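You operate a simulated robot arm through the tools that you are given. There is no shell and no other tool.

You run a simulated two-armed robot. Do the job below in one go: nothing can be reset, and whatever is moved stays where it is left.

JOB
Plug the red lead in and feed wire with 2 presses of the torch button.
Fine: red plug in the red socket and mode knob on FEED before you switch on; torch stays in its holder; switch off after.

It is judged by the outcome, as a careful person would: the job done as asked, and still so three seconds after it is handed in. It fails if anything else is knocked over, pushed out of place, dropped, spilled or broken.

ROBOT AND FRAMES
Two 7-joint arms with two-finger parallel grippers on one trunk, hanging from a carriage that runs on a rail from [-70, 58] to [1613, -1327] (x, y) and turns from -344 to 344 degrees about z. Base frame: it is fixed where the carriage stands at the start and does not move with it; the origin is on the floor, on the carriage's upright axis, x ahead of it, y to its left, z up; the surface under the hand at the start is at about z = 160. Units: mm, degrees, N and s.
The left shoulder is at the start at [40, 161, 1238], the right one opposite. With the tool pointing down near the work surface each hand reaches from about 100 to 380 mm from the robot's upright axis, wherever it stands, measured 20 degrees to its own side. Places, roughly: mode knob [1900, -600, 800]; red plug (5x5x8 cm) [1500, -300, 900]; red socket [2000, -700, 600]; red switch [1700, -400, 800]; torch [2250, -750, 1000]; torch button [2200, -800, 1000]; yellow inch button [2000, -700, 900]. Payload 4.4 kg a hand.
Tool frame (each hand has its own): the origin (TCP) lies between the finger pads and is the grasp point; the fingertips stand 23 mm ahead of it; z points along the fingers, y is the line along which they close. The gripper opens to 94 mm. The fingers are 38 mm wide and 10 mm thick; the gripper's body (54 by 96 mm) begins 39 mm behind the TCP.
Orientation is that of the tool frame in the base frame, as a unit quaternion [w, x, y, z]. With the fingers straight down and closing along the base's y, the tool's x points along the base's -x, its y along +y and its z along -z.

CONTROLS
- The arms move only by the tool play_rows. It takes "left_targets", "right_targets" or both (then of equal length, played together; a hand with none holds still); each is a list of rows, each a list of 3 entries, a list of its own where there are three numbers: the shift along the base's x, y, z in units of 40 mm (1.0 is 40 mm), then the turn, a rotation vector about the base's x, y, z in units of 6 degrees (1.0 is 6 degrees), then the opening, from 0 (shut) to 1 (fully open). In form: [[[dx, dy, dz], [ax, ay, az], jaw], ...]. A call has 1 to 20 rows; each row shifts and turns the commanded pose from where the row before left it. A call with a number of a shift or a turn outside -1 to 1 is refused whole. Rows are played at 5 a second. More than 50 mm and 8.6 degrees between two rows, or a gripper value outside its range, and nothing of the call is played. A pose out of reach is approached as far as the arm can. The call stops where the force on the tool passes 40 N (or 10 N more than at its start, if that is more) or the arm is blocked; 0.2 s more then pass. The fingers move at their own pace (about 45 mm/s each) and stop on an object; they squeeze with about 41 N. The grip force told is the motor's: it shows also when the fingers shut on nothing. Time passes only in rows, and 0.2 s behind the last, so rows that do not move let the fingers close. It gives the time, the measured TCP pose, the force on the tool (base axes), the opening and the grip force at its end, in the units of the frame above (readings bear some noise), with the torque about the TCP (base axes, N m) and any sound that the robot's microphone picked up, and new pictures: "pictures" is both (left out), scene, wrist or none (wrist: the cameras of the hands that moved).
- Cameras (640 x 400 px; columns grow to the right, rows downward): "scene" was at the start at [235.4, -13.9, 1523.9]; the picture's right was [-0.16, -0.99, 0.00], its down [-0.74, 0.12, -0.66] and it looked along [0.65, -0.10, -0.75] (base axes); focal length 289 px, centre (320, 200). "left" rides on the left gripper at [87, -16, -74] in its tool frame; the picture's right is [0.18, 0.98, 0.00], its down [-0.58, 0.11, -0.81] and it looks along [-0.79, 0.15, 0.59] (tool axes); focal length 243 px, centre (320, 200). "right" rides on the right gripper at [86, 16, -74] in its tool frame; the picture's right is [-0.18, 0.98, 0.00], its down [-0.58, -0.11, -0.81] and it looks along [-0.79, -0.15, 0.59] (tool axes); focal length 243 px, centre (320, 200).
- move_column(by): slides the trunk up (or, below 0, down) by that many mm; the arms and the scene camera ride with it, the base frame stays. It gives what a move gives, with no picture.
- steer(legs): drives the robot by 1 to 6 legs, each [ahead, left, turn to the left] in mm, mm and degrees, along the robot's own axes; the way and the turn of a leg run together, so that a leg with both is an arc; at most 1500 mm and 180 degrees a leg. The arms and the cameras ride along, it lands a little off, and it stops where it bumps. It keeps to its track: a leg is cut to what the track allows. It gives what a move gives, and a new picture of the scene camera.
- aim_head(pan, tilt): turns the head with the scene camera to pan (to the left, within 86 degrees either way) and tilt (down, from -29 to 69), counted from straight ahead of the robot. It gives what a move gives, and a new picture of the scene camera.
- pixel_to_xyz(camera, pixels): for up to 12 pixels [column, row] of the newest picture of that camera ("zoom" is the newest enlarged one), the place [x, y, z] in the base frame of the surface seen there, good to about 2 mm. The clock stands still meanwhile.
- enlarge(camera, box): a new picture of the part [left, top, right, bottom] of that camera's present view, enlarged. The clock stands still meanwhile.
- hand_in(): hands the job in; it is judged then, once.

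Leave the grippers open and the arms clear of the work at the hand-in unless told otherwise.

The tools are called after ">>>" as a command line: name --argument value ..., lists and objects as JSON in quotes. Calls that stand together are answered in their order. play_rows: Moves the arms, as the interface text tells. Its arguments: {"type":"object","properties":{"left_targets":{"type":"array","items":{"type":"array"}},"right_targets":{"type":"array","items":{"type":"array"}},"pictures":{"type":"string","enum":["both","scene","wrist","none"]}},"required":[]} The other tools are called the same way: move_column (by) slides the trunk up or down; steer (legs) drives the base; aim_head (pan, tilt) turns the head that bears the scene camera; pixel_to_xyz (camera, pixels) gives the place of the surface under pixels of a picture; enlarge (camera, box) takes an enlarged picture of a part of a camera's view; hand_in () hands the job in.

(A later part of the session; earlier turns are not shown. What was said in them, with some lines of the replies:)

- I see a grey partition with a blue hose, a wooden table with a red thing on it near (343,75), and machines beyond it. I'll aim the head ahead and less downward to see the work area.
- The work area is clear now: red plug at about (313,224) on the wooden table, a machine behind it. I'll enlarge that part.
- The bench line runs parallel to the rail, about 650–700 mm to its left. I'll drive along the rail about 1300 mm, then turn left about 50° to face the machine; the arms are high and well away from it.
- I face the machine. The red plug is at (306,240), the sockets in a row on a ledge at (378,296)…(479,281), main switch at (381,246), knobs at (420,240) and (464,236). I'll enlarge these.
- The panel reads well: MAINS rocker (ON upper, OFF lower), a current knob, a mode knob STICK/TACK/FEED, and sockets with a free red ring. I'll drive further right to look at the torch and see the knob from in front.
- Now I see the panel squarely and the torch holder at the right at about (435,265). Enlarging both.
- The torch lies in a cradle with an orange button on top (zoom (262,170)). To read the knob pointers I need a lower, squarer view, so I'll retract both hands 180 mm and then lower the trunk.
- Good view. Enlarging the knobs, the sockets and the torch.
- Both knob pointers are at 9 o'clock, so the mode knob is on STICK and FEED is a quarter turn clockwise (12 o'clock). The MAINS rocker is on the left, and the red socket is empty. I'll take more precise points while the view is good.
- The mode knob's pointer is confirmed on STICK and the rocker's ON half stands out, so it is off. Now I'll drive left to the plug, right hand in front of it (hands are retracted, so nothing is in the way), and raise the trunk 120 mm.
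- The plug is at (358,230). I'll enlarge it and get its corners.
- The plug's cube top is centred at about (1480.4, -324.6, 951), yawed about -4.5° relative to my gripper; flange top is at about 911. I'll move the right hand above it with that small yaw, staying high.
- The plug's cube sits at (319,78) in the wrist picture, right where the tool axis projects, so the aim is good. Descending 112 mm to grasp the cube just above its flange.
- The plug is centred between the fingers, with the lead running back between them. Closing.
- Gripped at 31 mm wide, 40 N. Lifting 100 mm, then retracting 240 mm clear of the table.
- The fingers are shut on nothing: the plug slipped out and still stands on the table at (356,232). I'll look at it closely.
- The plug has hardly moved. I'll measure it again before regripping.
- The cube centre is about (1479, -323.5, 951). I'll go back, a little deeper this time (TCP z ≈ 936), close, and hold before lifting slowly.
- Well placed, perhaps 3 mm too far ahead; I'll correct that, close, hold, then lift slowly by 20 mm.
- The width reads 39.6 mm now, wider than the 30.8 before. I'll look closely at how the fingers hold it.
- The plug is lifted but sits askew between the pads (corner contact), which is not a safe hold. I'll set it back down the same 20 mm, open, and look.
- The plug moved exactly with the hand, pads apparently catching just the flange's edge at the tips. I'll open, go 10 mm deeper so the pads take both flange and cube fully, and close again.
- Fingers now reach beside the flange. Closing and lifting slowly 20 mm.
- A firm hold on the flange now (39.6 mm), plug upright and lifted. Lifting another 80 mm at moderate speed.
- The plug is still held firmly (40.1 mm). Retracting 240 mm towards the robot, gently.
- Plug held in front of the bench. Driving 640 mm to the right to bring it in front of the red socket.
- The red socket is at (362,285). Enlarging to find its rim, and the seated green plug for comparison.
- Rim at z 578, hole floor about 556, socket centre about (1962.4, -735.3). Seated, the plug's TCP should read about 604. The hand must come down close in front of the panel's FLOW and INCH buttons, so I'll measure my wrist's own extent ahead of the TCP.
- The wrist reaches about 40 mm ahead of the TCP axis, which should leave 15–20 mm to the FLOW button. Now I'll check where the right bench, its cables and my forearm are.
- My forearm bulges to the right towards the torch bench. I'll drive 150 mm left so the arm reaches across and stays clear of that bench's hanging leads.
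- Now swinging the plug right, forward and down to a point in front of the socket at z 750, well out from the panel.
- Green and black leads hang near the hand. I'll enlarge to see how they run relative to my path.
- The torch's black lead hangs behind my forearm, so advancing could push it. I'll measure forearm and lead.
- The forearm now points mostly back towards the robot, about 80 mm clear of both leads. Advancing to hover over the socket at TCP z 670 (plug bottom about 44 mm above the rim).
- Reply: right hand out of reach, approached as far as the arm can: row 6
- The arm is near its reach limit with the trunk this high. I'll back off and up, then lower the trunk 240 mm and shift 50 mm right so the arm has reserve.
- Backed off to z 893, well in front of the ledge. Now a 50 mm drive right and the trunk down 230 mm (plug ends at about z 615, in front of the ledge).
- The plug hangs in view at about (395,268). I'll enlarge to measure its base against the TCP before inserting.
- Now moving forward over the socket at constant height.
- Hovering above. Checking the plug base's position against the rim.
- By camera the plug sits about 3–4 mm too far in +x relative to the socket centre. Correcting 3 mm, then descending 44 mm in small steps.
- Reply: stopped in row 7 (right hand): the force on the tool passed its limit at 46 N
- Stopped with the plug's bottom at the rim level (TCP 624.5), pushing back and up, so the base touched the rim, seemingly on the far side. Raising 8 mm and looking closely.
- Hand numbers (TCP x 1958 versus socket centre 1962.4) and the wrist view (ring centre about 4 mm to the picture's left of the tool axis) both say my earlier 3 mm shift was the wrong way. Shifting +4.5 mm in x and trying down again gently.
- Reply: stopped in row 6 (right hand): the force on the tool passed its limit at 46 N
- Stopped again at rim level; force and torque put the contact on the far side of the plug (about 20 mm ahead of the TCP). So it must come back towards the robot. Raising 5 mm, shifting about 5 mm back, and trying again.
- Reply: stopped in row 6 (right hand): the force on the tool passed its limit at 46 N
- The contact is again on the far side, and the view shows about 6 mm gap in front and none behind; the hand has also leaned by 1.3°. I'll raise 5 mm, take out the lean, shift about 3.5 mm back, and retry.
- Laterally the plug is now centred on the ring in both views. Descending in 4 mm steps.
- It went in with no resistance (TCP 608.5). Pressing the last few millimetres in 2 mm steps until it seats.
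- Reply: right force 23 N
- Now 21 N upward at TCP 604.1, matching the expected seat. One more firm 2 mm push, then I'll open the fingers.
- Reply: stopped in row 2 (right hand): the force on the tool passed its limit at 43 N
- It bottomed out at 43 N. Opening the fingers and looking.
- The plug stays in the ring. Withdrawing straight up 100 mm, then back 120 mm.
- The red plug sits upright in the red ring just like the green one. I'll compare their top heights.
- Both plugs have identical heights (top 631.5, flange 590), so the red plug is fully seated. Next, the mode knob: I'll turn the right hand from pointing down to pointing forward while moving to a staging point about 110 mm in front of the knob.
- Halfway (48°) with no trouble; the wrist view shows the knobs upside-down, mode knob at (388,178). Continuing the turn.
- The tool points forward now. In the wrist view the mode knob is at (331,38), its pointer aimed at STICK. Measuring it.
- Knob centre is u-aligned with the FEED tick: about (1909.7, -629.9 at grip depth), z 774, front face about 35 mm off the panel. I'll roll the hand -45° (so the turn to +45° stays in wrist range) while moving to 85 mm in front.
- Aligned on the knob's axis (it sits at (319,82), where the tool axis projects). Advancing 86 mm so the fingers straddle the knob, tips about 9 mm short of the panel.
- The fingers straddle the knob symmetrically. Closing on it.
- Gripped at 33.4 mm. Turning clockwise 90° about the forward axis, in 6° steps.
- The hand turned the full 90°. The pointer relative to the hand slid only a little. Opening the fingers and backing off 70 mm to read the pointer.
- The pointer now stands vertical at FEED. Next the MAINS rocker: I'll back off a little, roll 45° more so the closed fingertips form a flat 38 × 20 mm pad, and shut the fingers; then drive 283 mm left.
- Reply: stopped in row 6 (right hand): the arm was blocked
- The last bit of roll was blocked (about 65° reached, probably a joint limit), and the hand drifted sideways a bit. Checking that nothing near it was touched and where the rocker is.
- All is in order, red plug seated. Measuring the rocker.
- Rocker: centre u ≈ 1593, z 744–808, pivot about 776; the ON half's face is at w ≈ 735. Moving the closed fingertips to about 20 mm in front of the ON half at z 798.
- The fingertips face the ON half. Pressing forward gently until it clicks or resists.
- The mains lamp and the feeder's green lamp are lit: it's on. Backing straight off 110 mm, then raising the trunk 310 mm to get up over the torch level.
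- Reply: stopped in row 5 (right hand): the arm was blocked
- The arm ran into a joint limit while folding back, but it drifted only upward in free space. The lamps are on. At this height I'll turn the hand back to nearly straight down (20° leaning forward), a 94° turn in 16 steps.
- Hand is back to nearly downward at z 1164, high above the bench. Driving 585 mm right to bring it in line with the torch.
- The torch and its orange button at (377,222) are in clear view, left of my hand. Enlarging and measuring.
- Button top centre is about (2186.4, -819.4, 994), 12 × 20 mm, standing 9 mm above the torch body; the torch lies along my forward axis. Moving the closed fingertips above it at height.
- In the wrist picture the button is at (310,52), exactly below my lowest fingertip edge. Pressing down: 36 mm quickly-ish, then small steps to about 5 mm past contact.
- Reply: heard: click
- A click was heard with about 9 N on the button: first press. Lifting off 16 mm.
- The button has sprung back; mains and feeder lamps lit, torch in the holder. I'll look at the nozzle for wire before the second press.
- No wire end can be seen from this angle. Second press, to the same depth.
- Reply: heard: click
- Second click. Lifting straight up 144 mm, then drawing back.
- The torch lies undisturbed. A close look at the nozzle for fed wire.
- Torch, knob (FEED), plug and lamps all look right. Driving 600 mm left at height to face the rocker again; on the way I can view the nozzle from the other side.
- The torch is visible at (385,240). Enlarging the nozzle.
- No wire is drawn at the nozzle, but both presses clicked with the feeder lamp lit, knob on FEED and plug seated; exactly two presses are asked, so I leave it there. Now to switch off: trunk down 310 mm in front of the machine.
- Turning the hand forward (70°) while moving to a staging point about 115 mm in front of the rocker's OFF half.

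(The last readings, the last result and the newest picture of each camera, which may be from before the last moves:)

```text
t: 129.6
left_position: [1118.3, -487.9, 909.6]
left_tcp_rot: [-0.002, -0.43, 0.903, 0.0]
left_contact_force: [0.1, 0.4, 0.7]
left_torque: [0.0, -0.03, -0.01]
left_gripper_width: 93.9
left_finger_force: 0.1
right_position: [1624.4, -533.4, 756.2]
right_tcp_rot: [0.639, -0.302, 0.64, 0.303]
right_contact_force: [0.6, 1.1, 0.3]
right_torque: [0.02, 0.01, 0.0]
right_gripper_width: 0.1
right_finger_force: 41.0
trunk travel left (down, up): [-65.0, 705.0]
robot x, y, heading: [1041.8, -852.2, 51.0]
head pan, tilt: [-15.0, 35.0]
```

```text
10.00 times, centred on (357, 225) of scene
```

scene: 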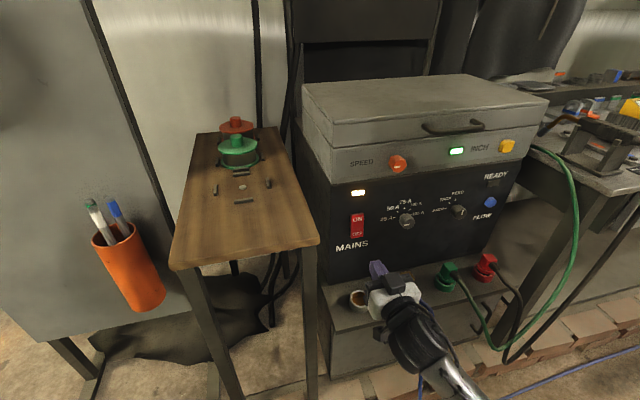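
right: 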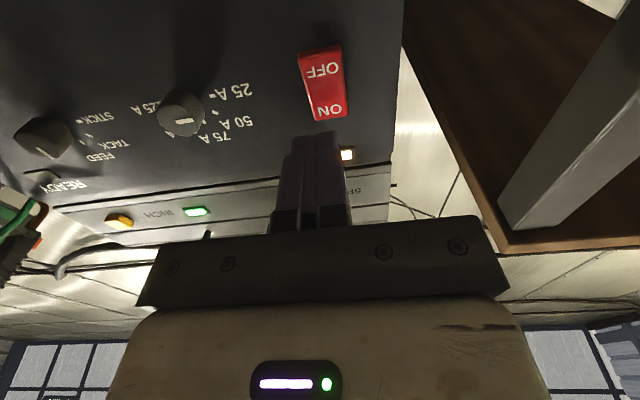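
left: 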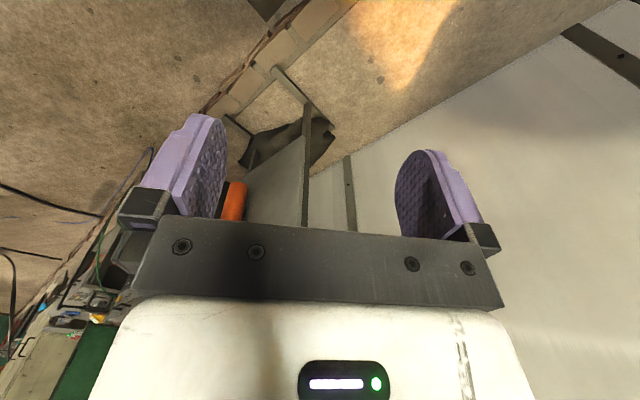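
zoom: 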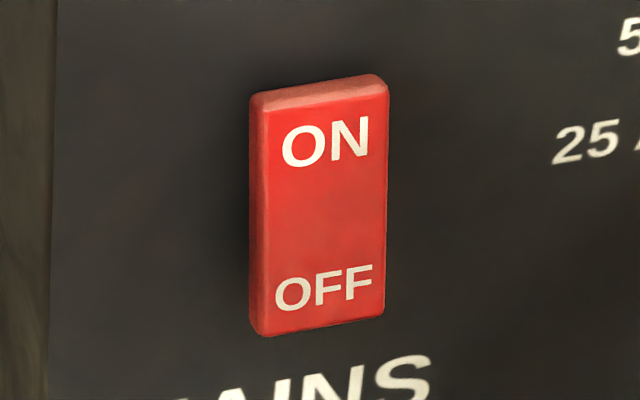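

Lined up with the rocker's lower half. Advancing 80 mm, then pressing OFF in small steps.

>>> play_rows --right_targets '[[[0.42, 0.51, -0.1], [0, 0, 0], 0], [[0.42, 0.51, 0], [0, 0, 0], 0], [[0.42, 0.51, 0], [0, 0, 0], 0], [[0.095, 0.116, 0], [0, 0, 0], 0], [[0.095, 0.116, 0], [0, 0, 0], 0], [[0.05, 0.062, 0], [0, 0, 0], 0], [[0.05, 0.062, 0], [0, 0, 0], 0], [[0.05, 0.062, 0], [0, 0, 0], 0]]' --pictures "both"

>>> enlarge --camera "scene" --box '[300, 170, 460, 270]'

```text
t: 131.4
left_position: [1116.6, -488.2, 909.9]
left_tcp_rot: [0.0, -0.429, 0.903, 0.0]
left_contact_force: [0.4, 0.2, 0.0]
left_torque: [0.01, 0.02, -0.01]
left_gripper_width: 94.0
left_finger_force: 0.1
right_position: [1688.7, -456.4, 753.1]
right_tcp_rot: [0.638, -0.303, 0.64, 0.304]
right_contact_force: [-0.8, -1.1, -0.2]
right_torque: [-0.03, 0.01, -0.03]
right_gripper_width: 0.3
right_finger_force: 41.1
trunk travel left (down, up): [-65.0, 705.0]
robot x, y, heading: [1036.7, -855.3, 51.0]
head pan, tilt: [-15.0, 35.0]
```

scene: 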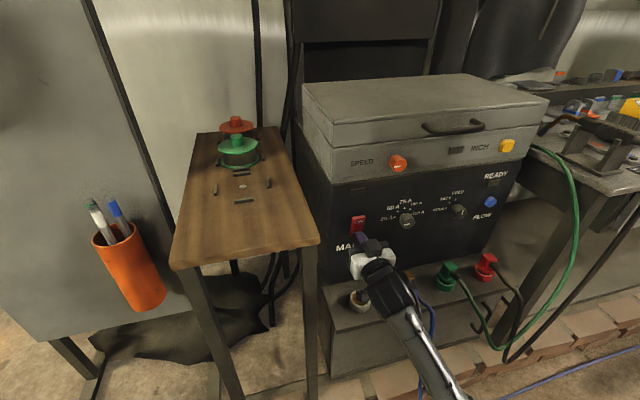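
right: 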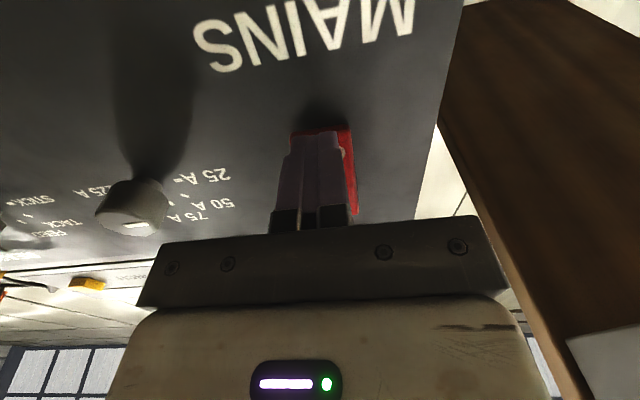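

```text
4.00 times, centred on (380, 220) of scene
```

zoom: 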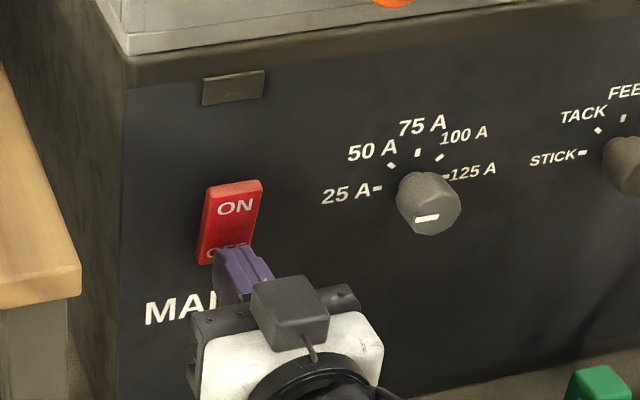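

Both lamps are dark: mains is off. Backing straight off 105 mm.

>>> play_rows --right_targets '[[[-0.2, -0.243, 0], [0, 0, 0], 0], [[-0.42, -0.51, 0], [0, 0, 0], 0], [[-0.42, -0.51, 0], [0, 0, 0], 0], [[-0.42, -0.51, 0], [0, 0, 0], 0], [[-0.1, -0.12, 0], [0, 0, 0], 0]]' --pictures "scene"

>>> play_rows --right_targets '[[[-0.14, -0.148, 0.202], [-0.752, 0.62, 0], 0.5], [[-0.14, -0.148, 0.202], [-0.752, 0.62, 0], 1], [[-0.14, -0.148, 0.202], [-0.752, 0.62, 0], 1], [[-0.14, -0.148, 0.202], [-0.752, 0.62, 0], 1], [[-0.14, -0.148, 0.202], [-0.752, 0.62, 0], 1], [[-0.14, -0.148, 0.202], [-0.752, 0.62, 0], 1], [[-0.14, -0.148, 0.202], [-0.752, 0.62, 0], 1], [[-0.14, -0.148, 0.202], [-0.752, 0.62, 0], 1], [[-0.14, -0.148, 0.202], [-0.752, 0.62, 0], 1], [[-0.14, -0.148, 0.202], [-0.752, 0.62, 0], 1], [[-0.14, -0.148, 0.202], [-0.752, 0.62, 0], 1], [[-0.14, -0.148, 0.202], [-0.752, 0.62, 0], 1]]' --pictures "scene"

```text
t: 132.6
left_position: [1118.0, -487.7, 909.7]
left_tcp_rot: [0.0, -0.428, 0.904, 0.0]
left_contact_force: [-1.2, -0.8, 0.1]
left_torque: [-0.05, 0.02, 0.03]
left_gripper_width: 94.2
left_finger_force: 0.0
right_position: [1625.8, -531.3, 751.7]
right_tcp_rot: [0.637, -0.302, 0.641, 0.304]
right_contact_force: [0.6, 0.6, 0.2]
right_torque: [-0.02, -0.01, 0.0]
right_gripper_width: 0.2
right_finger_force: 41.1
trunk travel left (down, up): [-65.0, 705.0]
robot x, y, heading: [1038.3, -852.0, 50.8]
head pan, tilt: [-15.0, 35.0]
```

scene: 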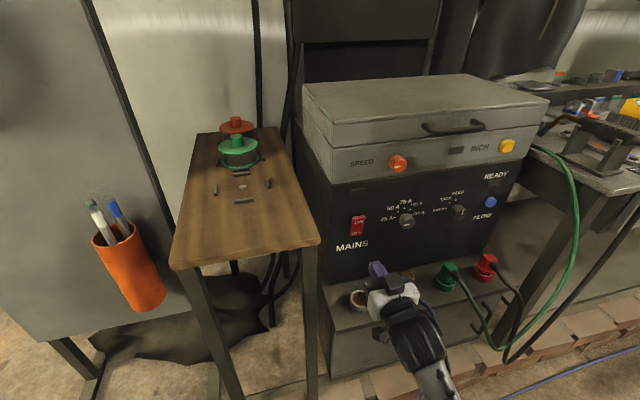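

```text
t: 135.2
left_position: [1118.7, -488.9, 909.1]
left_tcp_rot: [-0.001, -0.428, 0.904, 0.0]
left_contact_force: [0.4, -0.5, -0.2]
left_torque: [0.0, -0.01, 0.03]
left_gripper_width: 94.1
left_finger_force: 0.2
right_position: [1561.1, -602.6, 850.4]
right_tcp_rot: [0.153, -0.419, 0.892, 0.074]
right_contact_force: [-0.3, -0.4, 0.6]
right_torque: [0.01, 0.02, 0.03]
right_gripper_width: 93.9
right_finger_force: 0.0
trunk travel left (down, up): [-65.0, 705.0]
robot x, y, heading: [1039.3, -853.1, 50.8]
head pan, tilt: [-15.0, 35.0]
```

scene: 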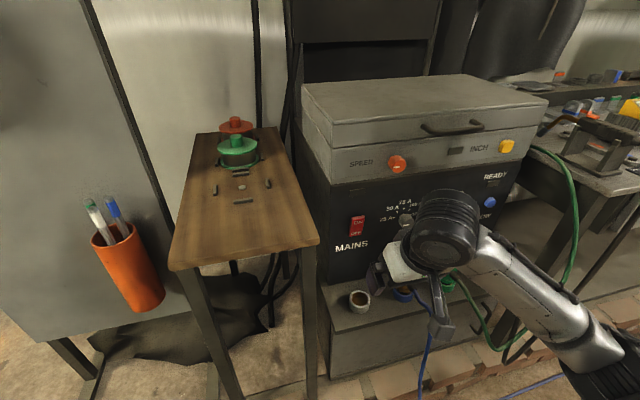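

Hand turned down and open. Drawing back another 120 mm and doing a last check of rocker, knob, plug and torch.

>>> play_rows --right_targets '[[[-0.5, -0.6, 0], [0, 0, 0], 1], [[-0.5, -0.6, 0], [0, 0, 0], 1], [[-0.5, -0.6, 0], [0, 0, 0], 1], [[-0.4, -0.5, 0], [0, 0, 0], 1]]' --pictures "none"

>>> aim_head --pan -25 --tilt 28

>>> enlarge --camera "scene" --box '[220, 170, 480, 340]'

```text
t: 136.2
left_position: [1117.1, -490.1, 909.9]
left_tcp_rot: [-0.001, -0.429, 0.903, 0.0]
left_contact_force: [0.0, -1.0, -0.3]
left_torque: [0.01, -0.02, 0.0]
left_gripper_width: 93.9
left_finger_force: 0.1
right_position: [1482.7, -696.3, 849.1]
right_tcp_rot: [0.153, -0.419, 0.892, 0.074]
right_contact_force: [0.1, -0.4, -0.2]
right_torque: [-0.04, -0.01, -0.03]
right_gripper_width: 93.8
right_finger_force: 0.0
trunk travel left (down, up): [-65.0, 705.0]
robot x, y, heading: [1041.0, -858.5, 50.6]
head pan, tilt: [-15.0, 35.0]
```

```text
t: 136.9
left_position: [1117.1, -487.7, 909.6]
left_tcp_rot: [0.0, -0.43, 0.903, 0.0]
left_contact_force: [-0.9, 0.4, 0.2]
left_torque: [-0.01, -0.02, 0.03]
left_gripper_width: 94.0
left_finger_force: 0.0
right_position: [1483.7, -694.3, 849.4]
right_tcp_rot: [0.153, -0.419, 0.892, 0.075]
right_contact_force: [-0.3, -1.1, -0.5]
right_torque: [0.02, 0.03, 0.0]
right_gripper_width: 94.1
right_finger_force: 0.0
trunk travel left (down, up): [-65.0, 705.0]
robot x, y, heading: [1036.9, -859.4, 50.8]
head pan, tilt: [-25.0, 28.0]
```

scene: 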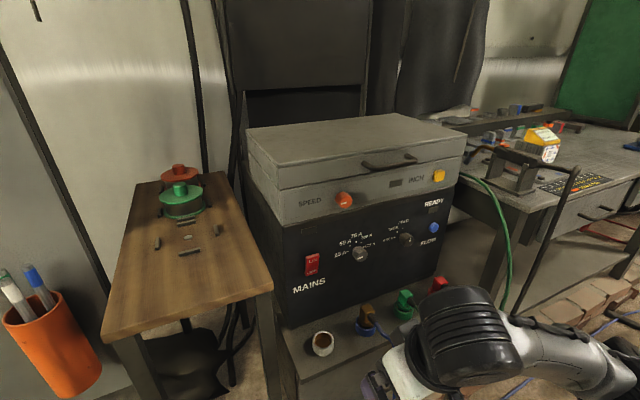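

```text
2.35 times, centred on (350, 255) of scene
```

zoom: 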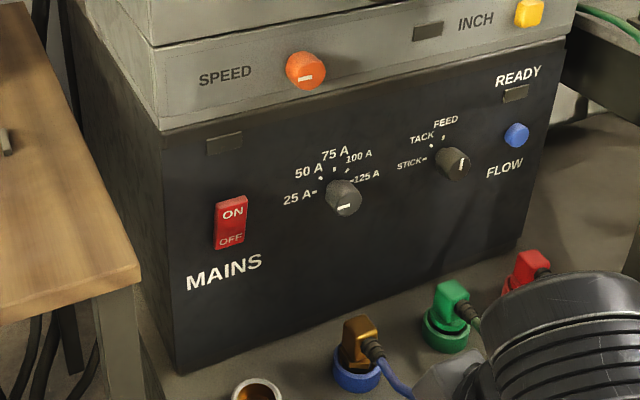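

Mains off with the lamps dark, mode knob on FEED, red plug seated, other knobs unchanged, torch in its holder, hands open and clear. Handing in.

>>> hand_in

```text
The job is handed in.
```

I finished the job and handed it in, but I never saw any wire come out of the torch nozzle. I can't say for sure that wire was fed. Each of the two button presses made a click while the feeder's green lamp was lit.

- **Red plug:** it is in the red socket, seated to the same height as the green plug beside it. It slipped out of my grip on the first try at the table but stayed standing there. It also touched the socket rim a few times before it went in.
- **Mode knob:** I turned it from STICK to FEED before switching on, and it is still on FEED.
- **Mains:** I switched on after the plug and knob were set, and switched off after the second press. Both lamps are dark.
- **READY lamp:** it never lit. I did not touch the FLOW button, the INCH button or the SPEED knob.
- **Torch:** it never left its holder.

I saw nothing else knocked or moved. Both grippers are open and the arms are clear of the bench.
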